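You operate a simulated robot arm through the tools that you are given. There is no shell and no other tool.

Carry out the task below with a simulated two-armed robot. There is one attempt and no reset: what you move stays moved.

JOB
Switch the curler stand off and rest the curler on the heat mat.
Fine: first move the gold bangle off the mat to the jewellery tray; dial to 120; strip off; drop nothing.
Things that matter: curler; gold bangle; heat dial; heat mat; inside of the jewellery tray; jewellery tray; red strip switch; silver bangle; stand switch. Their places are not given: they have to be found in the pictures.

It is judged by the outcome, as a careful person would: the job done as asked, and still so three seconds after it is handed in. It fails if anything else is knocked over, pushed out of place, dropped, spilled or broken.

ROBOT AND FRAMES
Two 7-joint arms with fingered hands on one trunk that stands fixed in place. Base frame: the origin is at the foot of the trunk, x ahead of it, y to its left, z up. Readings come in mm, degrees, newtons and seconds.
The left shoulder is at [50, 214, 869], the right one opposite. With the tool pointing down near the work surface each hand reaches from about 420 to 900 mm from the base axis, measured 20 degrees to its own side. Payload 3 kg a hand.
The TCP of each hand is the grasp point between the finger pads, 26 mm short of the fingertips. In the tool frame z runs along the fingers and y along their closing line. The gripper opens to 132 mm; its body begins 73 mm behind the TCP. The gripper is a hand of 3 fingers: y runs from the thumb to the fingers, the wrist lies at [0, 0, -229] in the tool frame.
Orientation is told as [roll, pitch, yaw] about the base's x, y, z axes, in that order, counted from this pose: with the fingers straight down and closing along the base's y, the tool's x points along the base's -x, its y along +y and its z along -z.

CONTROLS
- The arms move only by the tool servo_tool. It takes "left_motion", "right_motion" or both (then of equal length, played together; a hand with none holds still); each is one flat list of numbers, 6 for each row, row after row: the shift along the base's x, y, z in mm, then the turn, a rotation vector about the base's x, y, z in degrees. In form: [dx, dy, dz, rx, ry, rz, dx, dy, dz, rx, ry, rz, ...]. A call has 1 to 20 rows; each row shifts and turns the commanded pose from where the row before left it. Each row takes 0.2 s and may step no farther than 50 mm and 8.6 degrees from the row before; otherwise, the whole call is refused. A pose out of reach is approached as far as the arm can. The call stops where the force on the tool passes 40 N (or 10 N more than at its start, if that is more) or the arm is blocked; 0.2 s more then pass. In this call time passes only in rows, and 0.2 s behind the last. The reply holds the time, the measured pose of the TCP, the force on the tool along the base axes, the opening and the grip force, in the units named above and with some noise, with the torque about the TCP (base axes, N m) and any sound that the robot's microphone picked up.
- Cameras (640 x 400 px; columns grow to the right, rows downward): "scene" is now at [19.2, -5.7, 1492.1]; the picture's right is [-0.07, -1.00, 0.00], its down [-0.73, 0.05, -0.69] and it looks along [0.68, -0.05, -0.73] (base axes); focal length 323 px, centre (320, 200). "left" rides on the left gripper at [-61, 3, -92] in its tool frame; the picture's right is [-0.05, -1.00, 0.00], its down [0.83, -0.04, -0.56] and it looks along [0.55, -0.03, 0.83] (tool axes); focal length 230 px, centre (320, 200). "right" rides on the right gripper at [62, 3, -92] in its tool frame; the picture's right is [-0.05, 1.00, 0.00], its down [-0.83, -0.04, -0.56] and it looks along [-0.55, -0.03, 0.83] (tool axes); focal length 230 px, centre (320, 200).
- camera(camera): a new picture of that camera. The clock stands still meanwhile.
- curl_fingers(finger1, finger2, thumb_bend, hand): sets how far each is bent, from 0 (flat) to 1 (curled in); at 0.3 the hand is open as for a grip, at 0.7 the pads meet at the TCP. One left out holds its place. A second passes; each finger stops where it meets its share of the squeeze, and holds until it gets a number again. It is the only way to open and close the hand. It gives what a move gives, with no picture; readings hold the bend of each and the force on the fingers (four entries, about 0 where the hand has none), thumb and palm.
- head_to(pan, tilt): turns the head with the scene camera to pan (to the left, within 86 degrees either way) and tilt (down, from -29 to 69), counted from straight ahead of the robot. It gives what a move gives.
- measure_at(camera, pixels): for up to 12 pixels [column, row] of the newest picture of that camera ("zoom" is the newest enlarged one), the place [x, y, z] in the base frame of the surface seen there, good to about 3 mm, but the place of the scene camera against the robot may be out by one fixed shift of up to 12 mm in any direction. The clock stands still meanwhile.
- inspect(camera, box): a new picture of the part [left, top, right, bottom] of that camera's present view, enlarged. The clock stands still meanwhile.
- hand_in(): hands the job in; it is judged then, once.

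Leave the grippers open and the arms clear of the work at the hand-in unless told otherwise.

The tools are called after ">>>" as name(argument=value, ...) on one line, values as JSON. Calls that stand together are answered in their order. servo_tool: Moves the arms, as the interface text tells. Its arguments: {"type":"object","properties":{"left_motion":{"type":"array","items":{"type":"number"}},"right_motion":{"type":"array","items":{"type":"number"}}},"required":[]} The other tools are called the same way: curl_fingers (finger1, finger2, thumb_bend, hand) moves the fingers one by one; head_to (pan, tilt) turns the head that bears the scene camera; camera (camera) takes a picture; measure_at (camera, pixels) gives the place of the surface under pixels of a picture; inspect (camera, box) takes an enlarged picture of a part of a camera's view; hand_in () hands the job in.

At the start:

```text
t: 0.0
left_tool_pos: [585.9, 233.0, 1113.0]
left_orientation: [0.0, 0.0, -5.6]
left_force: [0.0, -0.1, -1.2]
left_ft_torque: [0.03, 0.03, 0.05]
left_finger_gap: 131.7
left_grasp_force: 0.1
left_shape: jaw
left_bend: [0.3, 0.3, 0.3]
left_finger forces: [0.1, 0.0, 0.0, 0.0, 0.1, 0.0]
right_tool_pos: [537.4, -329.3, 1094.6]
right_orientation: [0.0, 0.0, -5.7]
right_force: [0.5, 0.0, -0.1]
right_ft_torque: [-0.03, -0.02, 0.01]
right_finger_gap: 132.0
right_grasp_force: 0.1
right_shape: jaw
right_bend: [0.3, 0.3, 0.3]
right_finger forces: [0.0, 0.1, 0.0, 0.1, 0.0, 0.0]
head pan, tilt (commanded): [-3.9, 46.7]
```

scene: 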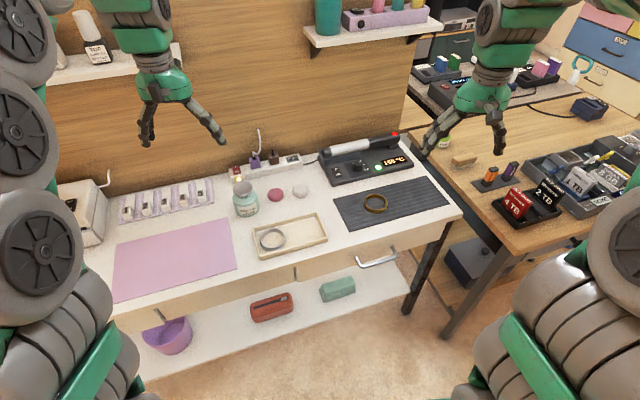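
right: 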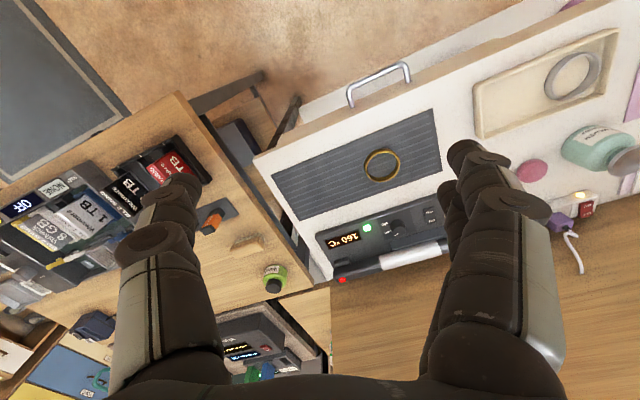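
left: 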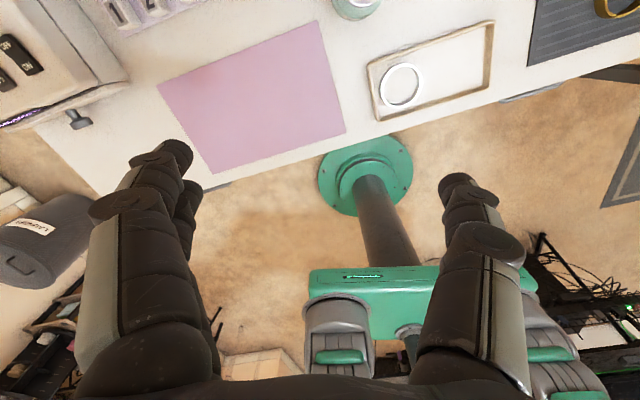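

I see the table with a black heat mat (gold bangle at about (375,203)), a tray with a silver bangle (272,239), the curler stand at about (365,160), and a power strip at about (265,165). I'll enlarge the key regions first.

>>> inspect(camera="scene", box=[310, 120, 470, 220])

>>> inspect(camera="scene", box=[220, 130, 340, 205])

>>> inspect(camera="right", box=[260, 180, 480, 318])

>>> inspect(camera="right", box=[460, 20, 640, 270])

```text
4.00 times, centred on (390, 170) of scene
```

zoom: 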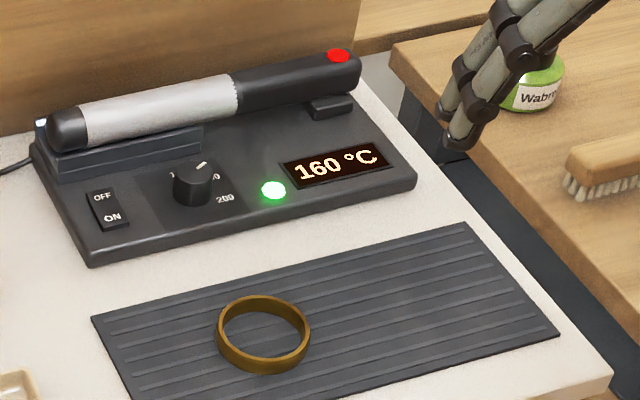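

```text
5.33 times, centred on (280, 168) of scene
```

zoom: 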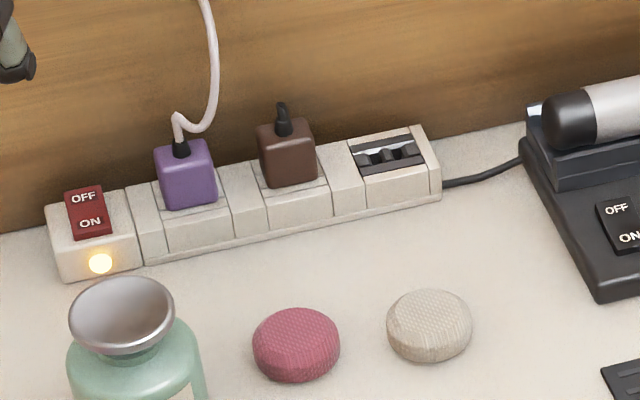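

```text
2.90 times, centred on (370, 249) of right
```

zoom: 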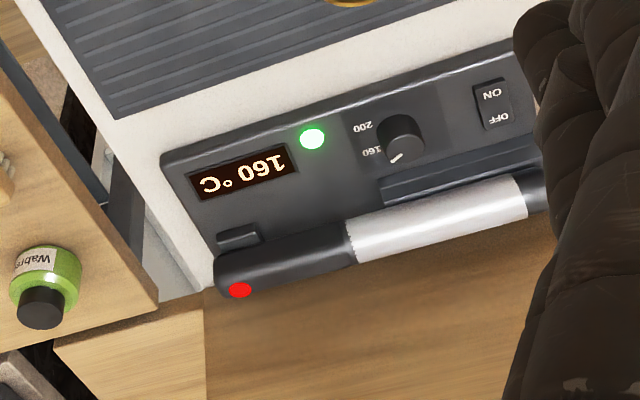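

```text
1.60 times, centred on (550, 145) of right
```

zoom: 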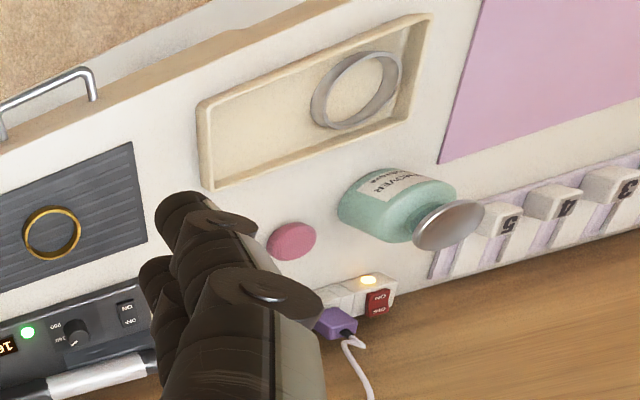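

The stand shows 160 °C, green lamp on; strip lamp on. I'll measure the key points in the scene view: first a fresh zoom of the stand and mat.

>>> inspect(camera="scene", box=[310, 120, 470, 220])

>>> measure_at(camera="zoom", pixels=[[68, 128], [160, 105], [236, 92], [300, 78], [338, 56], [192, 172], [101, 196], [112, 217], [273, 190], [265, 300], [262, 362], [225, 330]])

>>> measure_at(camera="scene", pixels=[[334, 207], [440, 178], [450, 204], [350, 230], [264, 222], [320, 214], [327, 240], [256, 257], [272, 239], [275, 231], [300, 230], [290, 240]])

```text
4.00 times, centred on (390, 170) of scene
```

zoom: 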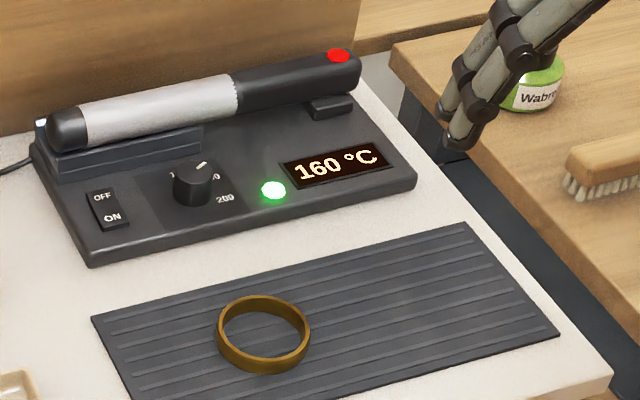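

```text
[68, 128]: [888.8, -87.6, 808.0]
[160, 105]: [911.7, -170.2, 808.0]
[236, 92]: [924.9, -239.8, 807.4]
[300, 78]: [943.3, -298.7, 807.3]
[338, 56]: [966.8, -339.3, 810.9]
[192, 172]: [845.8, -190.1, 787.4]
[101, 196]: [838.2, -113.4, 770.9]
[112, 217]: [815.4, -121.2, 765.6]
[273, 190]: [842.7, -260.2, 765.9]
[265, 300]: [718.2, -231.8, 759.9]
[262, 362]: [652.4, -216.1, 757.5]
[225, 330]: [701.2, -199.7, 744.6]
```

```text
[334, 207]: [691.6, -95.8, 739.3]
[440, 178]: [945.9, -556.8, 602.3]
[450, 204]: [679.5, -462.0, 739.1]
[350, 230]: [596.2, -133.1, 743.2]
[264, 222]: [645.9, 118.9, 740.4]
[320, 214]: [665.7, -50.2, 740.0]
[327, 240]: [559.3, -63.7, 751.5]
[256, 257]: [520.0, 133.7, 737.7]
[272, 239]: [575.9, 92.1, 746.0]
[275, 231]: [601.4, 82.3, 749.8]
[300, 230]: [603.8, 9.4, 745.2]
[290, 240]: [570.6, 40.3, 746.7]
```

The scene camera may be shifted, so I'll measure the same features with the right wrist camera (stand, dial, bangle, mat, tray, strip) for comparison.

>>> camera(camera="right")

>>> inspect(camera="right", box=[260, 180, 480, 318])

>>> measure_at(camera="zoom", pixels=[[240, 290], [300, 259], [347, 242], [440, 222], [520, 200], [400, 140], [490, 94], [497, 117], [312, 139], [160, 155], [510, 55], [218, 245]])

>>> measure_at(camera="right", pixels=[[272, 174], [303, 220], [432, 110], [443, 173], [367, 166], [382, 149], [382, 165], [397, 165], [381, 180], [530, 172], [588, 207], [580, 195]])

```text
taken
```

right: 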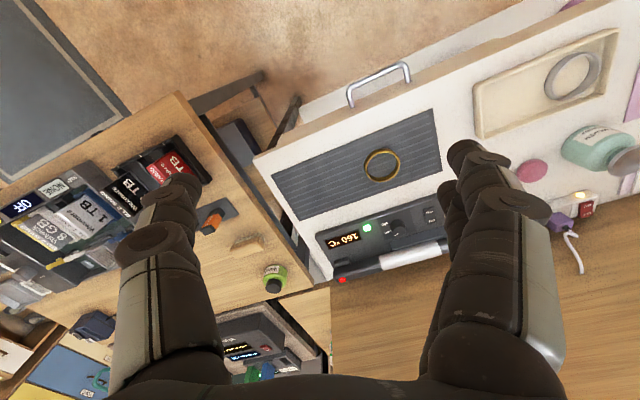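

```text
2.90 times, centred on (370, 249) of right
```

zoom: 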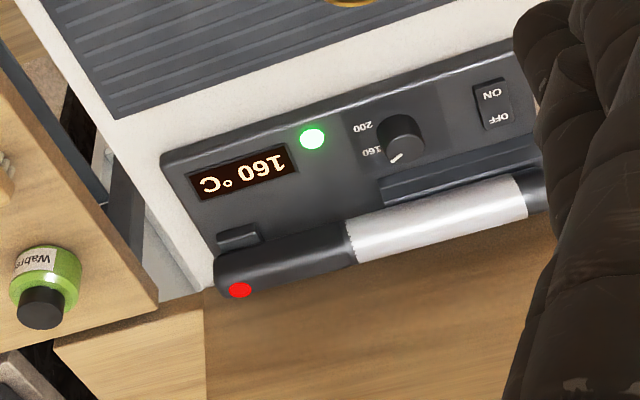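

```text
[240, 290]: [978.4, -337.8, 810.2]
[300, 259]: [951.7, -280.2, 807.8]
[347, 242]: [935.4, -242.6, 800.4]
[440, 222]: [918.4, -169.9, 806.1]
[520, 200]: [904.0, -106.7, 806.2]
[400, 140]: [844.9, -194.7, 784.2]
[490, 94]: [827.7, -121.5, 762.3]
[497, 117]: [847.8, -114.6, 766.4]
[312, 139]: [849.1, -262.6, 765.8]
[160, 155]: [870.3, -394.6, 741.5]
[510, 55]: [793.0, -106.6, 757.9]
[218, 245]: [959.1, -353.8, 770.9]
```

```text
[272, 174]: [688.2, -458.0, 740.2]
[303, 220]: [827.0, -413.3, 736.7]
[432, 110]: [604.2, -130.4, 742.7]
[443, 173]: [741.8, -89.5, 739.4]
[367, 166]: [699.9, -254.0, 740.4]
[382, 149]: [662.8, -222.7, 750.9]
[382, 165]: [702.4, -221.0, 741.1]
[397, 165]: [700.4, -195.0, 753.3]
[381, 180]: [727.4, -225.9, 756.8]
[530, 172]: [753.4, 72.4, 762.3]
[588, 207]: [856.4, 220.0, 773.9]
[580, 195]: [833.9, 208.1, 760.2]
```

The right wrist camera puts the bangle centre around (695,-224), rim top about z 757, on the mat (z≈740); scene readings are about 7 mm short in x. I'll check the shelf and the tall bottle heights, then move the right hand above the bangle at z≈900.

>>> measure_at(camera="scene", pixels=[[320, 45], [400, 35], [425, 30], [246, 184], [275, 195], [300, 191], [70, 70], [180, 60], [255, 160], [274, 155], [437, 145], [405, 40]])

>>> servo_tool(right_motion=[27, 17, -33, 0, 0, 0, 27, 18, -33, 0, 0, 0, 26, 17, -33, 0, 0, 0, 27, 18, -33, 0, 0, 0, 26, 17, -33, 0, 0, 0, 25, 18, -30, 0, 0, 0])

>>> camera(camera="right")

>>> camera(camera="scene")

```text
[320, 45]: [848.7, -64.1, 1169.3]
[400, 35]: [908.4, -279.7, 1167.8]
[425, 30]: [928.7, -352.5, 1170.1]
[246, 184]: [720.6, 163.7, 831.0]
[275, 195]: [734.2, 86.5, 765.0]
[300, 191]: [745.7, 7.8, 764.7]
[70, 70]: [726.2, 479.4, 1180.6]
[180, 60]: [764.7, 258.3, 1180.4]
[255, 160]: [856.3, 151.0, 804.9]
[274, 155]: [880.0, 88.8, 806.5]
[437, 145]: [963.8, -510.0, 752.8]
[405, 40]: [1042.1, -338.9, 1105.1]
```

```text
t: 1.4
left_tool_pos: [586.8, 231.3, 1112.7]
left_orientation: [0.0, 0.0, -5.6]
left_force: [0.4, 0.8, -0.4]
left_ft_torque: [0.0, 0.01, -0.01]
left_finger_gap: 131.8
left_grasp_force: 0.1
left_shape: jaw
left_bend: [0.3, 0.3, 0.3]
left_finger forces: [0.0, 0.0, 0.0, 0.0, 0.1, 0.0]
right_tool_pos: [696.9, -223.4, 901.2]
right_orientation: [0.0, 0.0, -5.6]
right_force: [0.9, 0.0, -0.3]
right_ft_torque: [-0.03, -0.01, -0.01]
right_finger_gap: 131.9
right_grasp_force: 0.0
right_shape: jaw
right_bend: [0.3, 0.3, 0.3]
right_finger forces: [0.1, 0.1, 0.0, 0.1, 0.0, 0.0]
head pan, tilt (commanded): [-3.9, 46.7]
```

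```text
taken
```

right: 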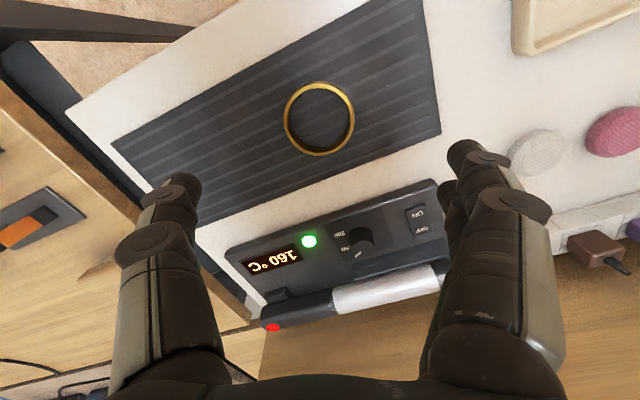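

```text
taken
```

scene: 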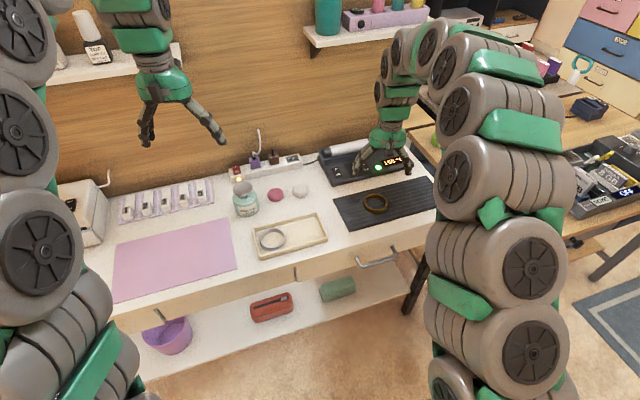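

The hand hovers over the bangle, which appears at (320,118) in the right camera. I'll enlarge and measure the bangle rim, and the stand from here.

>>> inspect(camera="right", box=[240, 60, 400, 160])

>>> measure_at(camera="right", pixels=[[286, 118], [320, 84], [353, 118], [320, 153], [320, 120], [295, 95], [345, 95], [346, 143], [294, 141], [440, 133], [112, 144], [198, 225]])

>>> inspect(camera="right", box=[220, 170, 460, 320])

```text
4.00 times, centred on (320, 110) of right
```

zoom: 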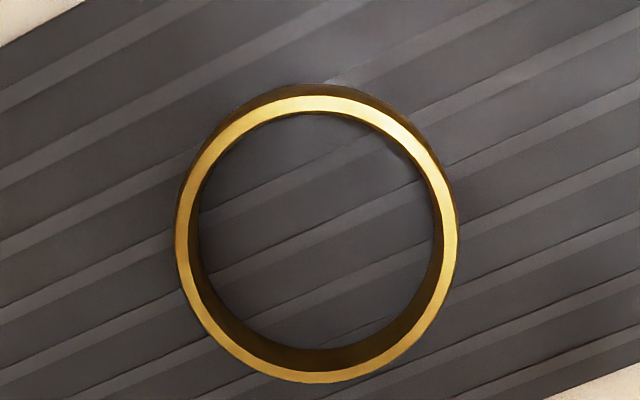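

```text
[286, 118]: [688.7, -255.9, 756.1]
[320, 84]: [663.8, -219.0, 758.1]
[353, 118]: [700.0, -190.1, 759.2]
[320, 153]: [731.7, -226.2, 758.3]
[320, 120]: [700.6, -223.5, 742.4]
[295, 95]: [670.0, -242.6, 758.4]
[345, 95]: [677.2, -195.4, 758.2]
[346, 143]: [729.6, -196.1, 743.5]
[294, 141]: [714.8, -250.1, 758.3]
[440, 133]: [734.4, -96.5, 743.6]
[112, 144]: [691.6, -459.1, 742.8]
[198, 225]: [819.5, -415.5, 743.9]
```

```text
2.67 times, centred on (340, 245) of right
```

zoom: 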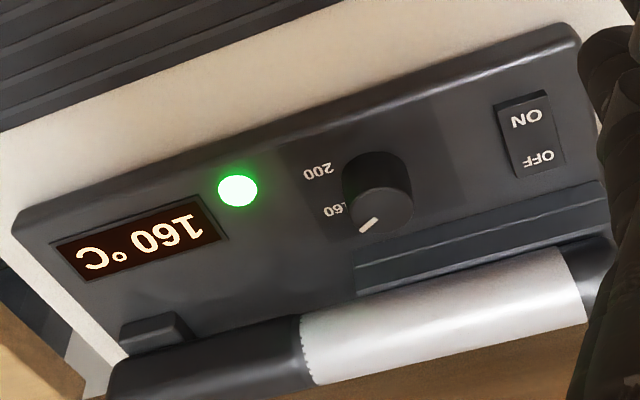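

Bangle: centre about (698,-223), outer diameter ≈67 mm, top z≈758. Before descending, I'll check where the fingertips really are relative to the TCP, using the scene view of the right hand.

>>> inspect(camera="scene", box=[320, 100, 448, 180])

```text
5.00 times, centred on (384, 140) of scene
```

zoom: 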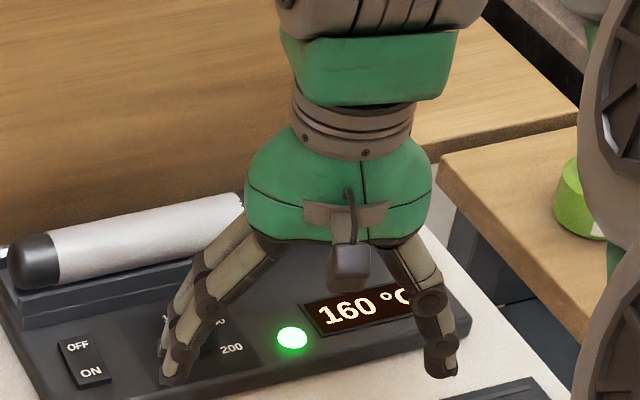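

I'll measure the fingertips seen at zoom (445,370) and (172,380).

>>> measure_at(camera="zoom", pixels=[[445, 370], [440, 374], [455, 372], [170, 380], [178, 375], [430, 300], [180, 355], [350, 265], [160, 345]])

```text
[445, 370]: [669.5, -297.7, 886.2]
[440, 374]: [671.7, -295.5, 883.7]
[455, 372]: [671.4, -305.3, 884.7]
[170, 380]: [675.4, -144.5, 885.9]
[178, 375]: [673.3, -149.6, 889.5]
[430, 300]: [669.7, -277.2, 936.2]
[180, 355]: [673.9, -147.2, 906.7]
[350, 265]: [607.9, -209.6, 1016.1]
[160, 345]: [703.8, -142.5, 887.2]
```

The open fingertips hang about 17–20 mm below the TCP, straddling the bangle in y (-300 to -145). I'll descend straight to TCP z≈772, which keeps the tips a few mm above the mat.

>>> servo_tool(right_motion=[0.5, 0, -30, 0, 0, 0, 0.5, 0, -30, 0, 0, 0, 0, 0, -30, 0, 0, 0, 0, 0, -20, 0, 0, 0, 0, 0, -12, 0, 0, 0, 0, 0, -7, 0, 0, 0])

>>> camera(camera="right")

>>> inspect(camera="scene", box=[310, 140, 470, 240])

```text
t: 2.8
left_tool_pos: [585.0, 232.0, 1113.1]
left_orientation: [0.0, 0.0, -5.6]
left_force: [0.2, 0.3, -0.2]
left_ft_torque: [0.02, 0.02, -0.01]
left_finger_gap: 132.0
left_grasp_force: 0.1
left_shape: jaw
left_bend: [0.3, 0.3, 0.3]
left_finger forces: [0.1, 0.1, 0.1, 0.1, 0.1, 0.0]
right_tool_pos: [696.9, -224.7, 771.7]
right_orientation: [0.0, 0.0, -5.6]
right_force: [-0.3, 0.0, 0.2]
right_ft_torque: [0.0, -0.02, 0.03]
right_finger_gap: 131.8
right_grasp_force: 0.1
right_shape: jaw
right_bend: [0.3, 0.3, 0.3]
right_finger forces: [0.1, 0.0, 0.1, 0.1, 0.0, 0.1]
head pan, tilt (commanded): [-3.9, 46.7]
```

```text
taken
```

right: 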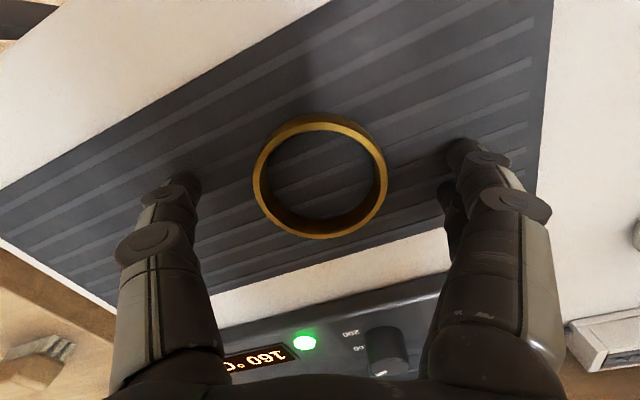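

```text
4.00 times, centred on (390, 190) of scene
```

zoom: 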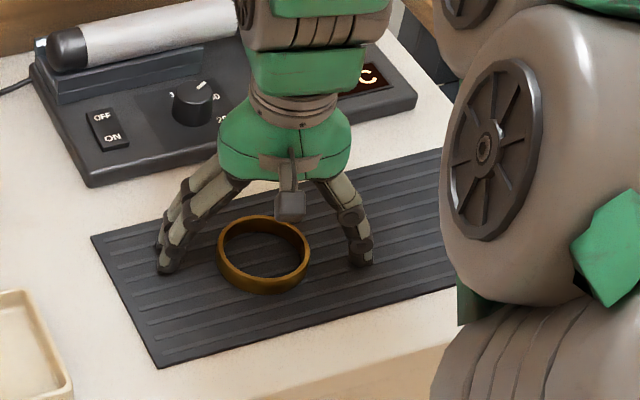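

The bangle is centred between the fingers (image (320,178), as expected). I'll close part-way to 0.45 to check approach before gripping.

>>> curl_fingers(hand="right", finger1=0.45, finger2=0.45, thumb_bend=0.45)

>>> camera(camera="right")

```text
t: 3.8
left_tool_pos: [585.2, 232.7, 1112.9]
left_orientation: [0.1, 0.1, -5.6]
left_force: [-0.1, 0.3, 0.2]
left_ft_torque: [0.0, 0.03, -0.04]
left_finger_gap: 131.9
left_grasp_force: 0.0
left_shape: jaw
left_bend: [0.3, 0.3, 0.3]
left_finger forces: [0.0, 0.1, 0.0, 0.1, 0.0, 0.1]
right_tool_pos: [697.6, -224.8, 774.2]
right_orientation: [0.0, -0.2, -5.6]
right_force: [4.4, 1.7, 36.6]
right_ft_torque: [0.58, -0.17, -0.12]
right_finger_gap: 105.3
right_grasp_force: 18.8
right_shape: fingers
right_bend: [0.39, 0.39, 0.42]
right_finger forces: [11.1, 11.7, 0.1, 0.1, 14.1, 0.1]
head pan, tilt (commanded): [-3.9, 46.7]
```

```text
taken
```

right: 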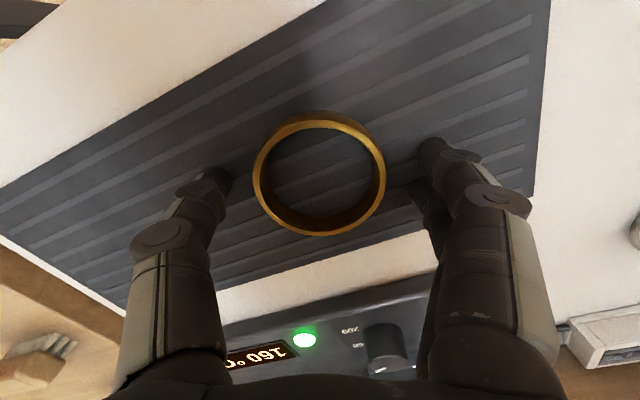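

The fingertips swing lower when curling and pressed on the mat (36 N up). I'll raise the hand 12 mm straight up before closing further.

>>> servo_tool(right_motion=[0, 0, 6, 0, 0, 0, 0, 0, 6, 0, 0, 0])

>>> inspect(camera="scene", box=[310, 140, 470, 240])

```text
t: 4.4
left_tool_pos: [585.2, 232.5, 1113.5]
left_orientation: [0.0, 0.0, -5.6]
left_force: [0.4, -0.3, 0.7]
left_ft_torque: [0.0, -0.01, -0.03]
left_finger_gap: 132.0
left_grasp_force: 0.1
left_shape: jaw
left_bend: [0.3, 0.3, 0.3]
left_finger forces: [0.1, 0.1, 0.0, 0.1, 0.0, 0.1]
right_tool_pos: [696.9, -224.7, 783.3]
right_orientation: [0.0, 0.2, -5.6]
right_force: [-0.5, 0.2, -0.5]
right_ft_torque: [0.01, 0.02, -0.02]
right_finger_gap: 85.4
right_grasp_force: 0.1
right_shape: fingers
right_bend: [0.45, 0.45, 0.45]
right_finger forces: [0.0, 0.0, 0.0, 0.0, 0.0, 0.1]
head pan, tilt (commanded): [-3.9, 46.7]
```

```text
4.00 times, centred on (390, 190) of scene
```

zoom: 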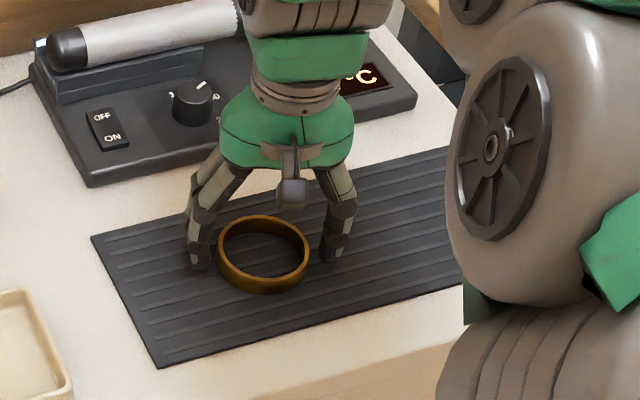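

Now free (no force) with gap 85 mm. I'll check the fingertip height above the mat before closing on.

>>> measure_at(camera="zoom", pixels=[[332, 259], [328, 256], [338, 259], [198, 265], [203, 266], [193, 262], [230, 300], [345, 290], [262, 268]])

```text
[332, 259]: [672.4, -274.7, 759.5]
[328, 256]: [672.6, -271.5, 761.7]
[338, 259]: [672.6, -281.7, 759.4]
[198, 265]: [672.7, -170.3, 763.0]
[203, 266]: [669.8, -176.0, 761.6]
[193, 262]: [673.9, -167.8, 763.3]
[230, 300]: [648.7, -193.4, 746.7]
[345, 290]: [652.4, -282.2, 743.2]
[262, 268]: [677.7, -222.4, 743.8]
```

Tips look around 10–15 mm above the mat. I'll lower 5 mm, checking the force for contact.

>>> servo_tool(right_motion=[0, 0, -3, 0, 0, 0, 0, 0, -2, 0, 0, 0])

>>> curl_fingers(hand="right", finger1=0.49, finger2=0.49, thumb_bend=0.49)

>>> camera(camera="right")

```text
t: 5.0
left_tool_pos: [585.4, 232.6, 1114.0]
left_orientation: [0.1, 0.1, -5.6]
left_force: [0.1, -0.4, -0.4]
left_ft_torque: [0.01, 0.01, -0.02]
left_finger_gap: 132.0
left_grasp_force: 0.1
left_shape: jaw
left_bend: [0.3, 0.3, 0.3]
left_finger forces: [0.0, 0.0, 0.0, 0.0, 0.0, 0.0]
right_tool_pos: [697.0, -224.6, 778.0]
right_orientation: [0.0, 0.0, -5.5]
right_force: [0.8, 0.0, 0.4]
right_ft_torque: [0.04, -0.01, -0.01]
right_finger_gap: 85.2
right_grasp_force: 0.1
right_shape: fingers
right_bend: [0.45, 0.45, 0.45]
right_finger forces: [0.0, 0.0, 0.0, 0.0, 0.0, 0.0]
head pan, tilt (commanded): [-3.9, 46.7]
```

```text
t: 6.0
left_tool_pos: [585.5, 233.1, 1113.3]
left_orientation: [0.0, 0.0, -5.6]
left_force: [0.3, -0.1, 0.5]
left_ft_torque: [0.01, 0.03, 0.01]
left_finger_gap: 131.7
left_grasp_force: 0.1
left_shape: jaw
left_bend: [0.3, 0.3, 0.3]
left_finger forces: [0.1, 0.0, 0.0, 0.0, 0.0, 0.1]
right_tool_pos: [697.5, -224.3, 779.2]
right_orientation: [-0.1, 0.0, -5.6]
right_force: [-0.2, -0.2, -0.1]
right_ft_torque: [0.01, -0.02, 0.0]
right_finger_gap: 72.0
right_grasp_force: 0.3
right_shape: fingers
right_bend: [0.49, 0.49, 0.49]
right_finger forces: [0.1, 0.1, 0.0, 0.0, 0.2, 0.0]
head pan, tilt (commanded): [-3.9, 46.7]
```

```text
taken
```

right: 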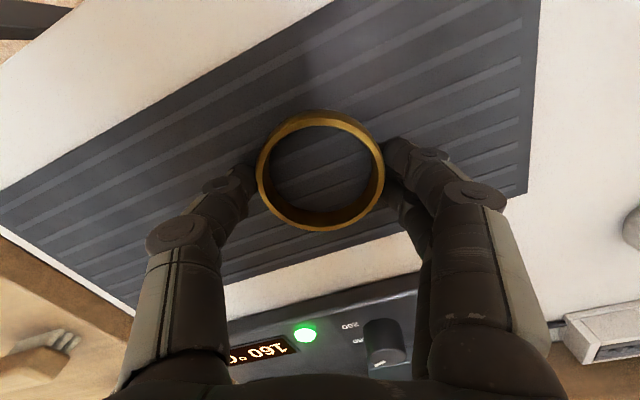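

Gap 72 mm with first light touch by the thumb. Now a gentle squeeze to 0.53.

>>> curl_fingers(hand="right", finger1=0.53, finger2=0.53, thumb_bend=0.53)

>>> inspect(camera="scene", box=[330, 160, 426, 220])

>>> camera(camera="right")

```text
t: 7.0
left_tool_pos: [585.9, 232.2, 1113.8]
left_orientation: [-0.1, 0.0, -5.7]
left_force: [-1.0, 0.0, 0.1]
left_ft_torque: [0.04, 0.01, -0.01]
left_finger_gap: 132.2
left_grasp_force: 0.0
left_shape: jaw
left_bend: [0.3, 0.3, 0.3]
left_finger forces: [0.1, 0.0, 0.0, 0.1, 0.0, 0.1]
right_tool_pos: [696.8, -223.9, 779.4]
right_orientation: [0.0, 0.0, -5.7]
right_force: [0.1, -0.3, -0.5]
right_ft_torque: [0.03, -0.03, -0.01]
right_finger_gap: 68.6
right_grasp_force: 3.9
right_shape: fingers
right_bend: [0.5, 0.5, 0.51]
right_finger forces: [2.0, 2.0, 0.1, 0.0, 3.9, 0.1]
head pan, tilt (commanded): [-3.9, 46.7]
```

```text
6.67 times, centred on (378, 190) of scene
```

zoom: 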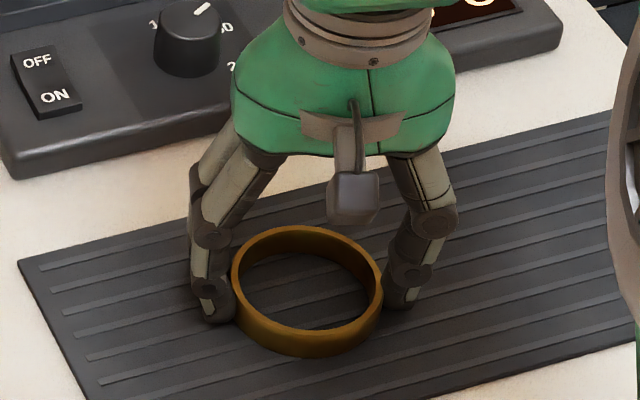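

```text
taken
```

right: 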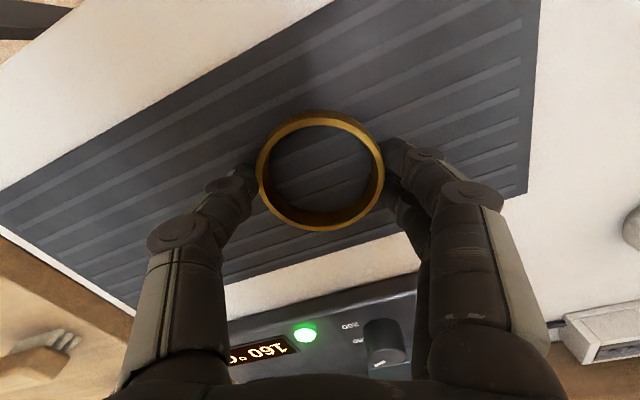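

Grip made at 3.9 N, fingertips straddle the ring's sides. I'll squeeze a bit firmer (0.6), then lift 15 mm slowly and check.

>>> curl_fingers(hand="right", finger1=0.6, finger2=0.6, thumb_bend=0.6)

>>> servo_tool(right_motion=[0, 0, 4, 0, 0, 0, 0, 0, 5, 0, 0, 0, 0, 0, 6, 0, 0, 0])

>>> camera(camera="right")

>>> inspect(camera="scene", box=[330, 160, 426, 220])

```text
t: 8.0
left_tool_pos: [585.4, 233.2, 1114.4]
left_orientation: [0.0, 0.0, -5.6]
left_force: [0.5, -0.6, 0.5]
left_ft_torque: [-0.03, 0.01, 0.03]
left_finger_gap: 132.0
left_grasp_force: 0.0
left_shape: jaw
left_bend: [0.3, 0.3, 0.3]
left_finger forces: [0.1, 0.1, 0.0, 0.0, 0.1, 0.0]
right_tool_pos: [697.2, -225.4, 778.2]
right_orientation: [0.0, 0.0, -5.6]
right_force: [-0.5, 0.2, -1.0]
right_ft_torque: [0.0, 0.01, 0.0]
right_finger_gap: 66.2
right_grasp_force: 12.6
right_shape: fingers
right_bend: [0.51, 0.51, 0.54]
right_finger forces: [6.4, 6.3, 0.0, 0.1, 12.8, 0.1]
head pan, tilt (commanded): [-3.9, 46.7]
```

```text
t: 8.8
left_tool_pos: [585.6, 232.8, 1113.0]
left_orientation: [0.0, 0.0, -5.6]
left_force: [-0.5, 0.0, 0.5]
left_ft_torque: [-0.02, -0.03, 0.05]
left_finger_gap: 131.9
left_grasp_force: 0.1
left_shape: jaw
left_bend: [0.3, 0.3, 0.3]
left_finger forces: [0.1, 0.0, 0.0, 0.0, 0.0, 0.0]
right_tool_pos: [696.8, -223.0, 794.2]
right_orientation: [0.0, 0.0, -5.6]
right_force: [-0.1, 0.1, -0.6]
right_ft_torque: [0.01, 0.0, -0.05]
right_finger_gap: 66.1
right_grasp_force: 12.3
right_shape: fingers
right_bend: [0.51, 0.51, 0.54]
right_finger forces: [6.4, 6.2, 0.0, 0.1, 12.7, 0.0]
head pan, tilt (commanded): [-3.9, 46.7]
```

```text
taken
```

right: 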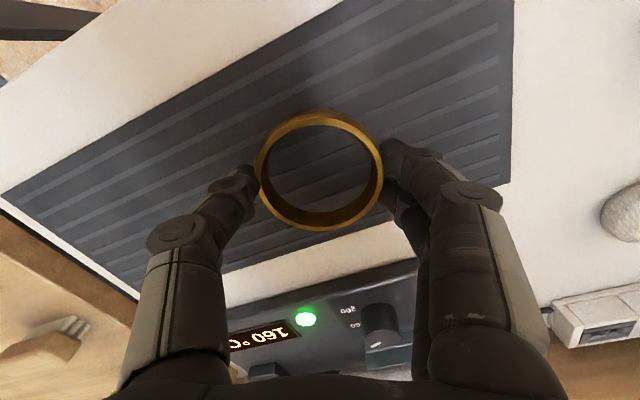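

```text
6.67 times, centred on (378, 190) of scene
```

zoom: 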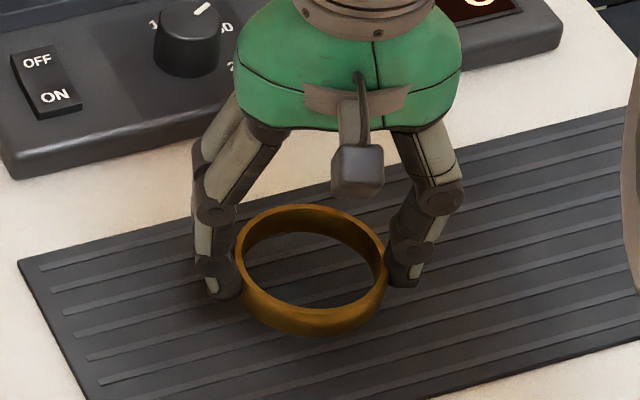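

The bangle came up cleanly and is held at 12 N. I'll lift to about z 880 and carry it toward the tray's free right side, then look with the right camera.

>>> servo_tool(right_motion=[0, 0, 30, 0, 0, 0, 0, 0, 30, 0, 0, 0, 0, 0, 25, 0, 0, 0, -15, 30, 0, 0, 0, 0, -15, 35, 0, 0, 0, 0, -15, 35, 0, 0, 0, 0, -15, 35, 0, 0, 0, 0, -15, 35, 0, 0, 0, 0, -10, 30, 0, 0, 0, 0, -5, 20, 0, 0, 0, 0])

>>> camera(camera="right")

>>> camera(camera="scene")

>>> camera(camera="left")

```text
t: 11.0
left_tool_pos: [586.8, 232.4, 1114.2]
left_orientation: [0.1, 0.1, -5.6]
left_force: [0.5, -0.8, -0.4]
left_ft_torque: [0.04, 0.03, 0.01]
left_finger_gap: 131.8
left_grasp_force: 0.0
left_shape: jaw
left_bend: [0.3, 0.3, 0.3]
left_finger forces: [0.1, 0.1, 0.1, 0.0, 0.0, 0.0]
right_tool_pos: [606.2, -4.4, 878.7]
right_orientation: [0.0, 0.1, -5.6]
right_force: [0.0, -0.1, -0.6]
right_ft_torque: [-0.03, 0.0, 0.03]
right_finger_gap: 66.4
right_grasp_force: 13.2
right_shape: fingers
right_bend: [0.51, 0.51, 0.54]
right_finger forces: [6.4, 6.2, 0.0, 0.0, 12.6, 0.0]
head pan, tilt (commanded): [-3.9, 46.7]
```

```text
taken
```

right: 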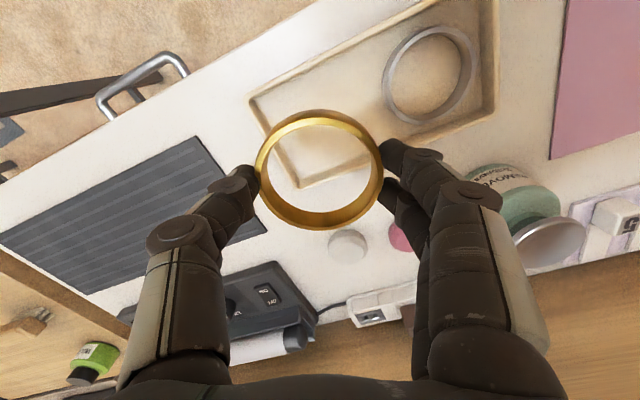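

```text
taken
```

scene: 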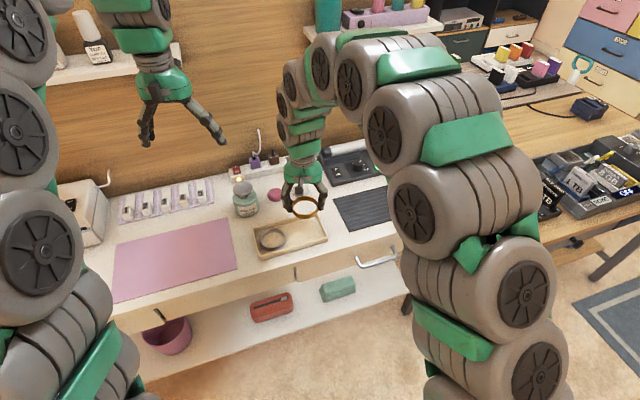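

```text
taken
```

left: 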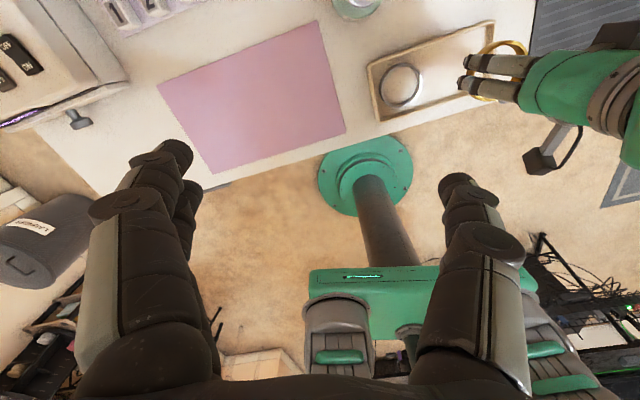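

I'll measure the tray corners and the silver bangle in the right camera: corners near (250,97), (302,187), (495,112), and bangle at (430,75).

>>> inspect(camera="right", box=[240, 0, 520, 200])

>>> measure_at(camera="right", pixels=[[250, 97], [302, 187], [495, 112], [497, 5], [305, 183], [487, 110], [387, 75], [475, 75], [430, 28], [430, 122], [345, 85], [390, 140]])

>>> measure_at(camera="left", pixels=[[370, 68], [378, 119], [490, 75], [493, 24], [381, 85], [421, 84], [400, 65], [400, 106], [450, 70], [440, 85], [375, 90], [470, 45]])

```text
2.00 times, centred on (380, 100) of right
```

zoom: 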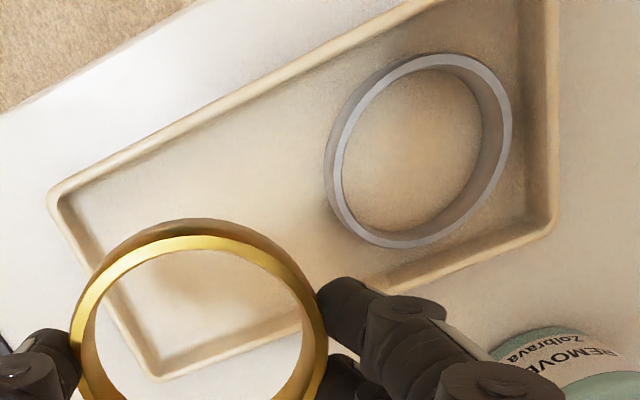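

```text
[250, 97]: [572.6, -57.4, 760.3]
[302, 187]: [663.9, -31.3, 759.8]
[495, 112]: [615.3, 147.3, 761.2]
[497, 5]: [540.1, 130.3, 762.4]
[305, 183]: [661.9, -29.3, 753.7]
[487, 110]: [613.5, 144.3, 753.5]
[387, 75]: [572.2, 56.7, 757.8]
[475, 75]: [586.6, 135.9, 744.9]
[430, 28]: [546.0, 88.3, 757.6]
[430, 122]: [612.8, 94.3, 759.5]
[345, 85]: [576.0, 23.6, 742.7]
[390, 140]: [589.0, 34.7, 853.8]
```

```text
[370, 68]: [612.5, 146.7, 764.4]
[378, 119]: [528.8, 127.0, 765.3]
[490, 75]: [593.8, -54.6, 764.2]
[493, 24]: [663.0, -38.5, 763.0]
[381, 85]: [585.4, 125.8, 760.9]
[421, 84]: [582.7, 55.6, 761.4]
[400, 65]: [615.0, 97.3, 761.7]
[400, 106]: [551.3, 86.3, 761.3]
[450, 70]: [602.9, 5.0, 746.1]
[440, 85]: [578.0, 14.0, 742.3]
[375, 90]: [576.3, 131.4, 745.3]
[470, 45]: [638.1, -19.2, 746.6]
```

Tray rim z≈760, floor ≈744, centre ≈(595,46), long axis turned 15.6° from y; the silver bangle sits at ≈(580,91). The free spot for the gold ring's centre is ≈(603,17). I'll yaw the hand +21° so the closing line lies along the tray and shift over that spot at current height.

>>> servo_tool(right_motion=[-1, 7, 0, 0, 0, 7.1, -1, 7, 0, 0, 0, 7.1, -1, 7, 0, 0, 0, 7.0, 0, 0, -20, 0, 0, 0, 0, 0, -20, 0, 0, 0, 0, 0, -15, 0, 0, 0])

>>> camera(camera="right")

>>> inspect(camera="scene", box=[230, 180, 358, 260])

```text
t: 12.4
left_tool_pos: [584.9, 232.7, 1112.2]
left_orientation: [0.1, 0.0, -5.6]
left_force: [0.1, -0.1, 0.6]
left_ft_torque: [0.0, 0.01, 0.02]
left_finger_gap: 132.1
left_grasp_force: 0.1
left_shape: jaw
left_bend: [0.3, 0.3, 0.3]
left_finger forces: [0.1, 0.0, 0.0, 0.0, 0.0, 0.0]
right_tool_pos: [603.7, 16.0, 824.8]
right_orientation: [0.0, 0.0, 15.6]
right_force: [0.4, 0.2, 0.2]
right_ft_torque: [0.0, 0.0, 0.0]
right_finger_gap: 66.4
right_grasp_force: 12.3
right_shape: fingers
right_bend: [0.51, 0.51, 0.54]
right_finger forces: [6.4, 6.4, 0.1, 0.0, 12.7, 0.1]
head pan, tilt (commanded): [-3.9, 46.7]
```

```text
taken
```

right: 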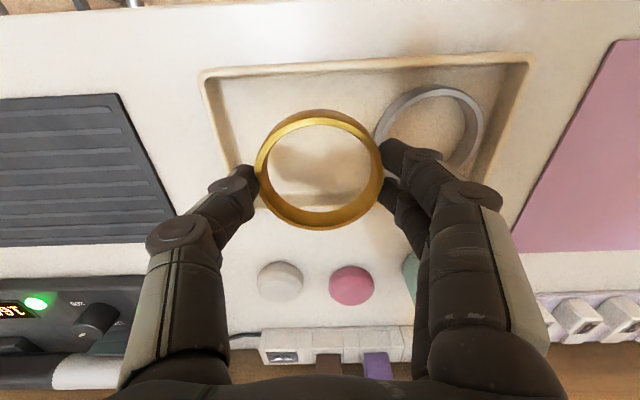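

```text
5.00 times, centred on (294, 220) of scene
```

zoom: 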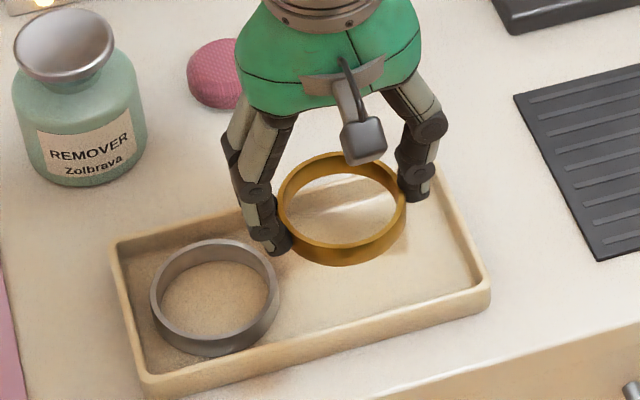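

Alignment is good: tray edges run level in the wrist picture. I'll re-measure the tray and silver bangle from this closer view to confirm the clearance.

>>> measure_at(camera="right", pixels=[[203, 73], [530, 57], [213, 80], [524, 64], [220, 150], [228, 163], [378, 120], [482, 125], [440, 88], [300, 80], [240, 100], [320, 200]])

```text
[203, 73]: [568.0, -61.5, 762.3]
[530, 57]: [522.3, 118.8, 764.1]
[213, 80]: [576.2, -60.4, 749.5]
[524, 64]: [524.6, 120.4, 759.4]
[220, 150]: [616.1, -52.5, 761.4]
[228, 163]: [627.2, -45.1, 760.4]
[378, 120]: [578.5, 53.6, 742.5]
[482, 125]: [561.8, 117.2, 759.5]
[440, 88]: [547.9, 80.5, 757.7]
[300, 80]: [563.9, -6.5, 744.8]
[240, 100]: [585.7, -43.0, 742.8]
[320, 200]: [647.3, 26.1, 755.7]
```

Inner tray spans confirm the clearance; I'll shift 3 mm toward me and descend to TCP z≈785 (ring bottom ≈ 5 mm above tray floor).

>>> servo_tool(right_motion=[-3, 0, -10, 0, 0, 0, 0, 0, -10, 0, 0, 0, 0, 0, -10, 0, 0, 0, 0, 0, -6, 0, 0, 0, 0, 0, -4, 0, 0, 0])

>>> camera(camera="right")

>>> inspect(camera="scene", box=[230, 180, 358, 260])

```text
t: 13.4
left_tool_pos: [587.5, 232.8, 1113.3]
left_orientation: [0.0, -0.1, -5.6]
left_force: [-0.4, 1.0, -0.8]
left_ft_torque: [0.02, 0.03, -0.01]
left_finger_gap: 131.9
left_grasp_force: 0.1
left_shape: jaw
left_bend: [0.3, 0.3, 0.3]
left_finger forces: [0.0, 0.1, 0.0, 0.0, 0.1, 0.0]
right_tool_pos: [600.5, 17.5, 792.0]
right_orientation: [0.1, -0.3, 15.7]
right_force: [0.6, -0.4, 0.5]
right_ft_torque: [0.01, 0.0, 0.03]
right_finger_gap: 66.2
right_grasp_force: 13.9
right_shape: fingers
right_bend: [0.52, 0.53, 0.54]
right_finger forces: [6.8, 7.2, 0.0, 0.0, 13.3, 0.1]
head pan, tilt (commanded): [-3.9, 46.7]
stopped in row 5 (right hand): the force on the tool passed its limit at 49 N (the readings are from after the stop); the commanded pose is now the measured one
```

```text
taken
```

right: 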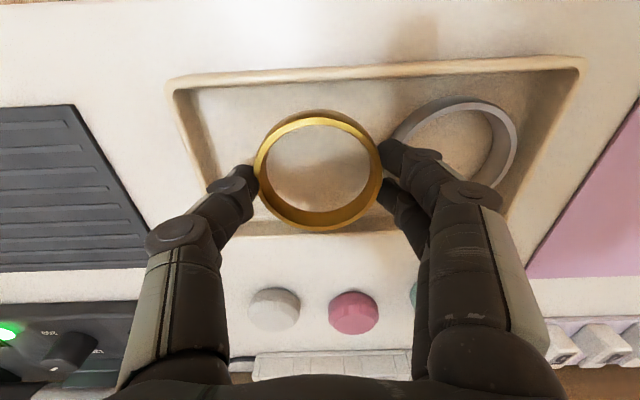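

```text
5.00 times, centred on (294, 220) of scene
```

zoom: 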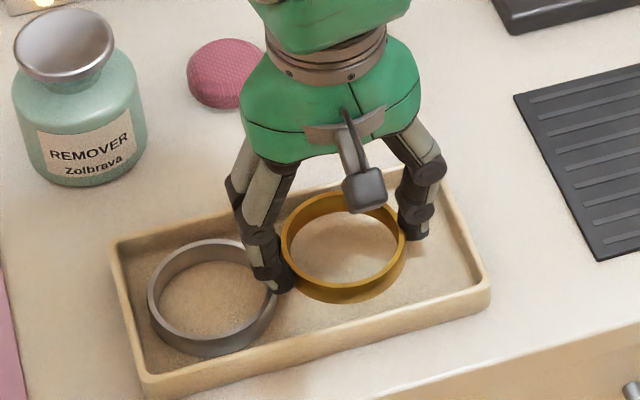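

Contact at 49 N: a finger came down on the silver bangle's rim (zoom (275,280)); the silver bangle seems in its place. I'll lift straight up 25 mm and check both bangles.

>>> servo_tool(right_motion=[0, 0, 8, 0, 0, 0, 0, 0, 8, 0, 0, 0, 0, 0, 9, 0, 0, 0])

>>> inspect(camera="scene", box=[246, 180, 342, 260])

>>> inspect(camera="left", box=[350, 0, 560, 131])

>>> camera(camera="right")

```text
t: 14.2
left_tool_pos: [586.1, 232.8, 1114.4]
left_orientation: [0.0, 0.0, -5.6]
left_force: [-0.1, 0.0, -1.0]
left_ft_torque: [-0.01, 0.0, 0.0]
left_finger_gap: 131.9
left_grasp_force: 0.1
left_shape: jaw
left_bend: [0.3, 0.3, 0.3]
left_finger forces: [0.1, 0.1, 0.0, 0.1, 0.1, 0.0]
right_tool_pos: [600.8, 16.3, 816.9]
right_orientation: [0.1, -0.2, 15.6]
right_force: [0.3, -0.2, -0.6]
right_ft_torque: [-0.01, 0.01, 0.01]
right_finger_gap: 66.1
right_grasp_force: 13.6
right_shape: fingers
right_bend: [0.52, 0.53, 0.54]
right_finger forces: [6.9, 6.7, 0.0, 0.0, 13.3, 0.1]
head pan, tilt (commanded): [-3.9, 46.7]
```

```text
5.00 times, centred on (294, 220) of scene
```

zoom: 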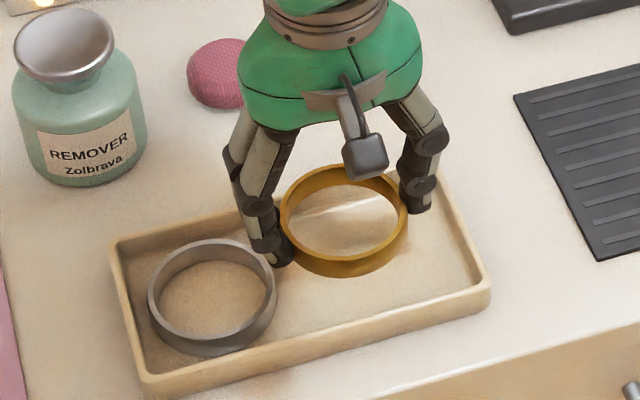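

```text
3.05 times, centred on (455, 66) of left
```

zoom: 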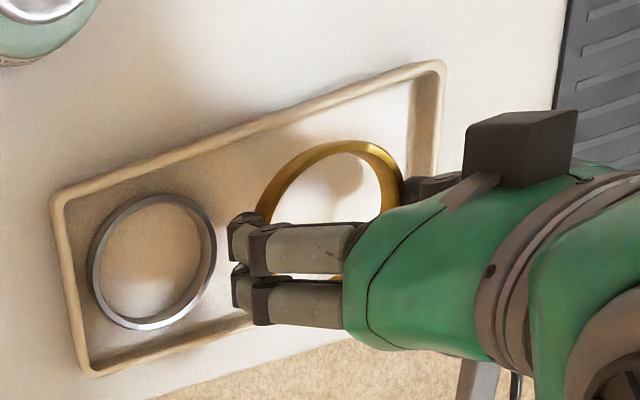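

```text
taken
```

right: 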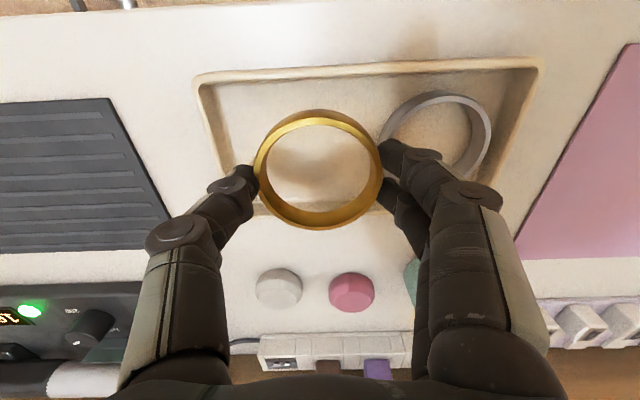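

The gold ring is still held and the silver one is where it was. I need to know the exact finger thickness to find a placement that clears the silver ring, so I'll zoom on the fingertips in the wrist view and measure them.

>>> inspect(camera="right", box=[360, 110, 520, 260])

>>> inspect(camera="right", box=[140, 120, 300, 260])

>>> inspect(camera="scene", box=[270, 195, 326, 240])

```text
2.67 times, centred on (440, 185) of right
```

zoom: 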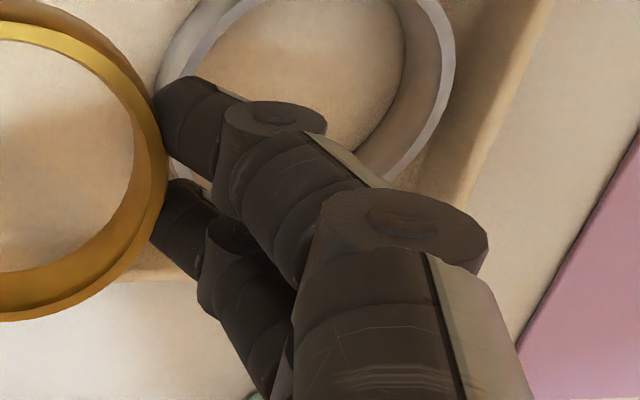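

```text
2.86 times, centred on (220, 190) of right
```

zoom: 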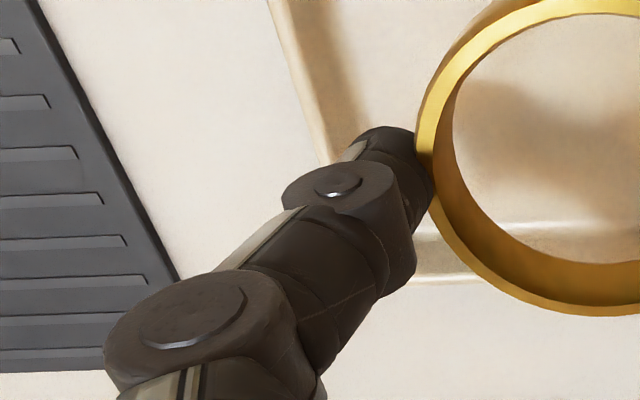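

```text
8.89 times, centred on (298, 218) of scene
```

zoom: 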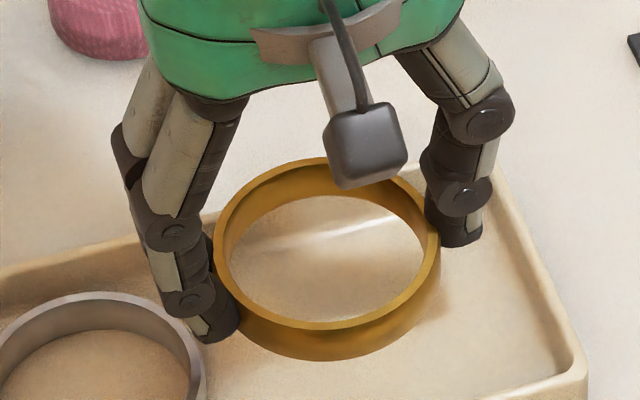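

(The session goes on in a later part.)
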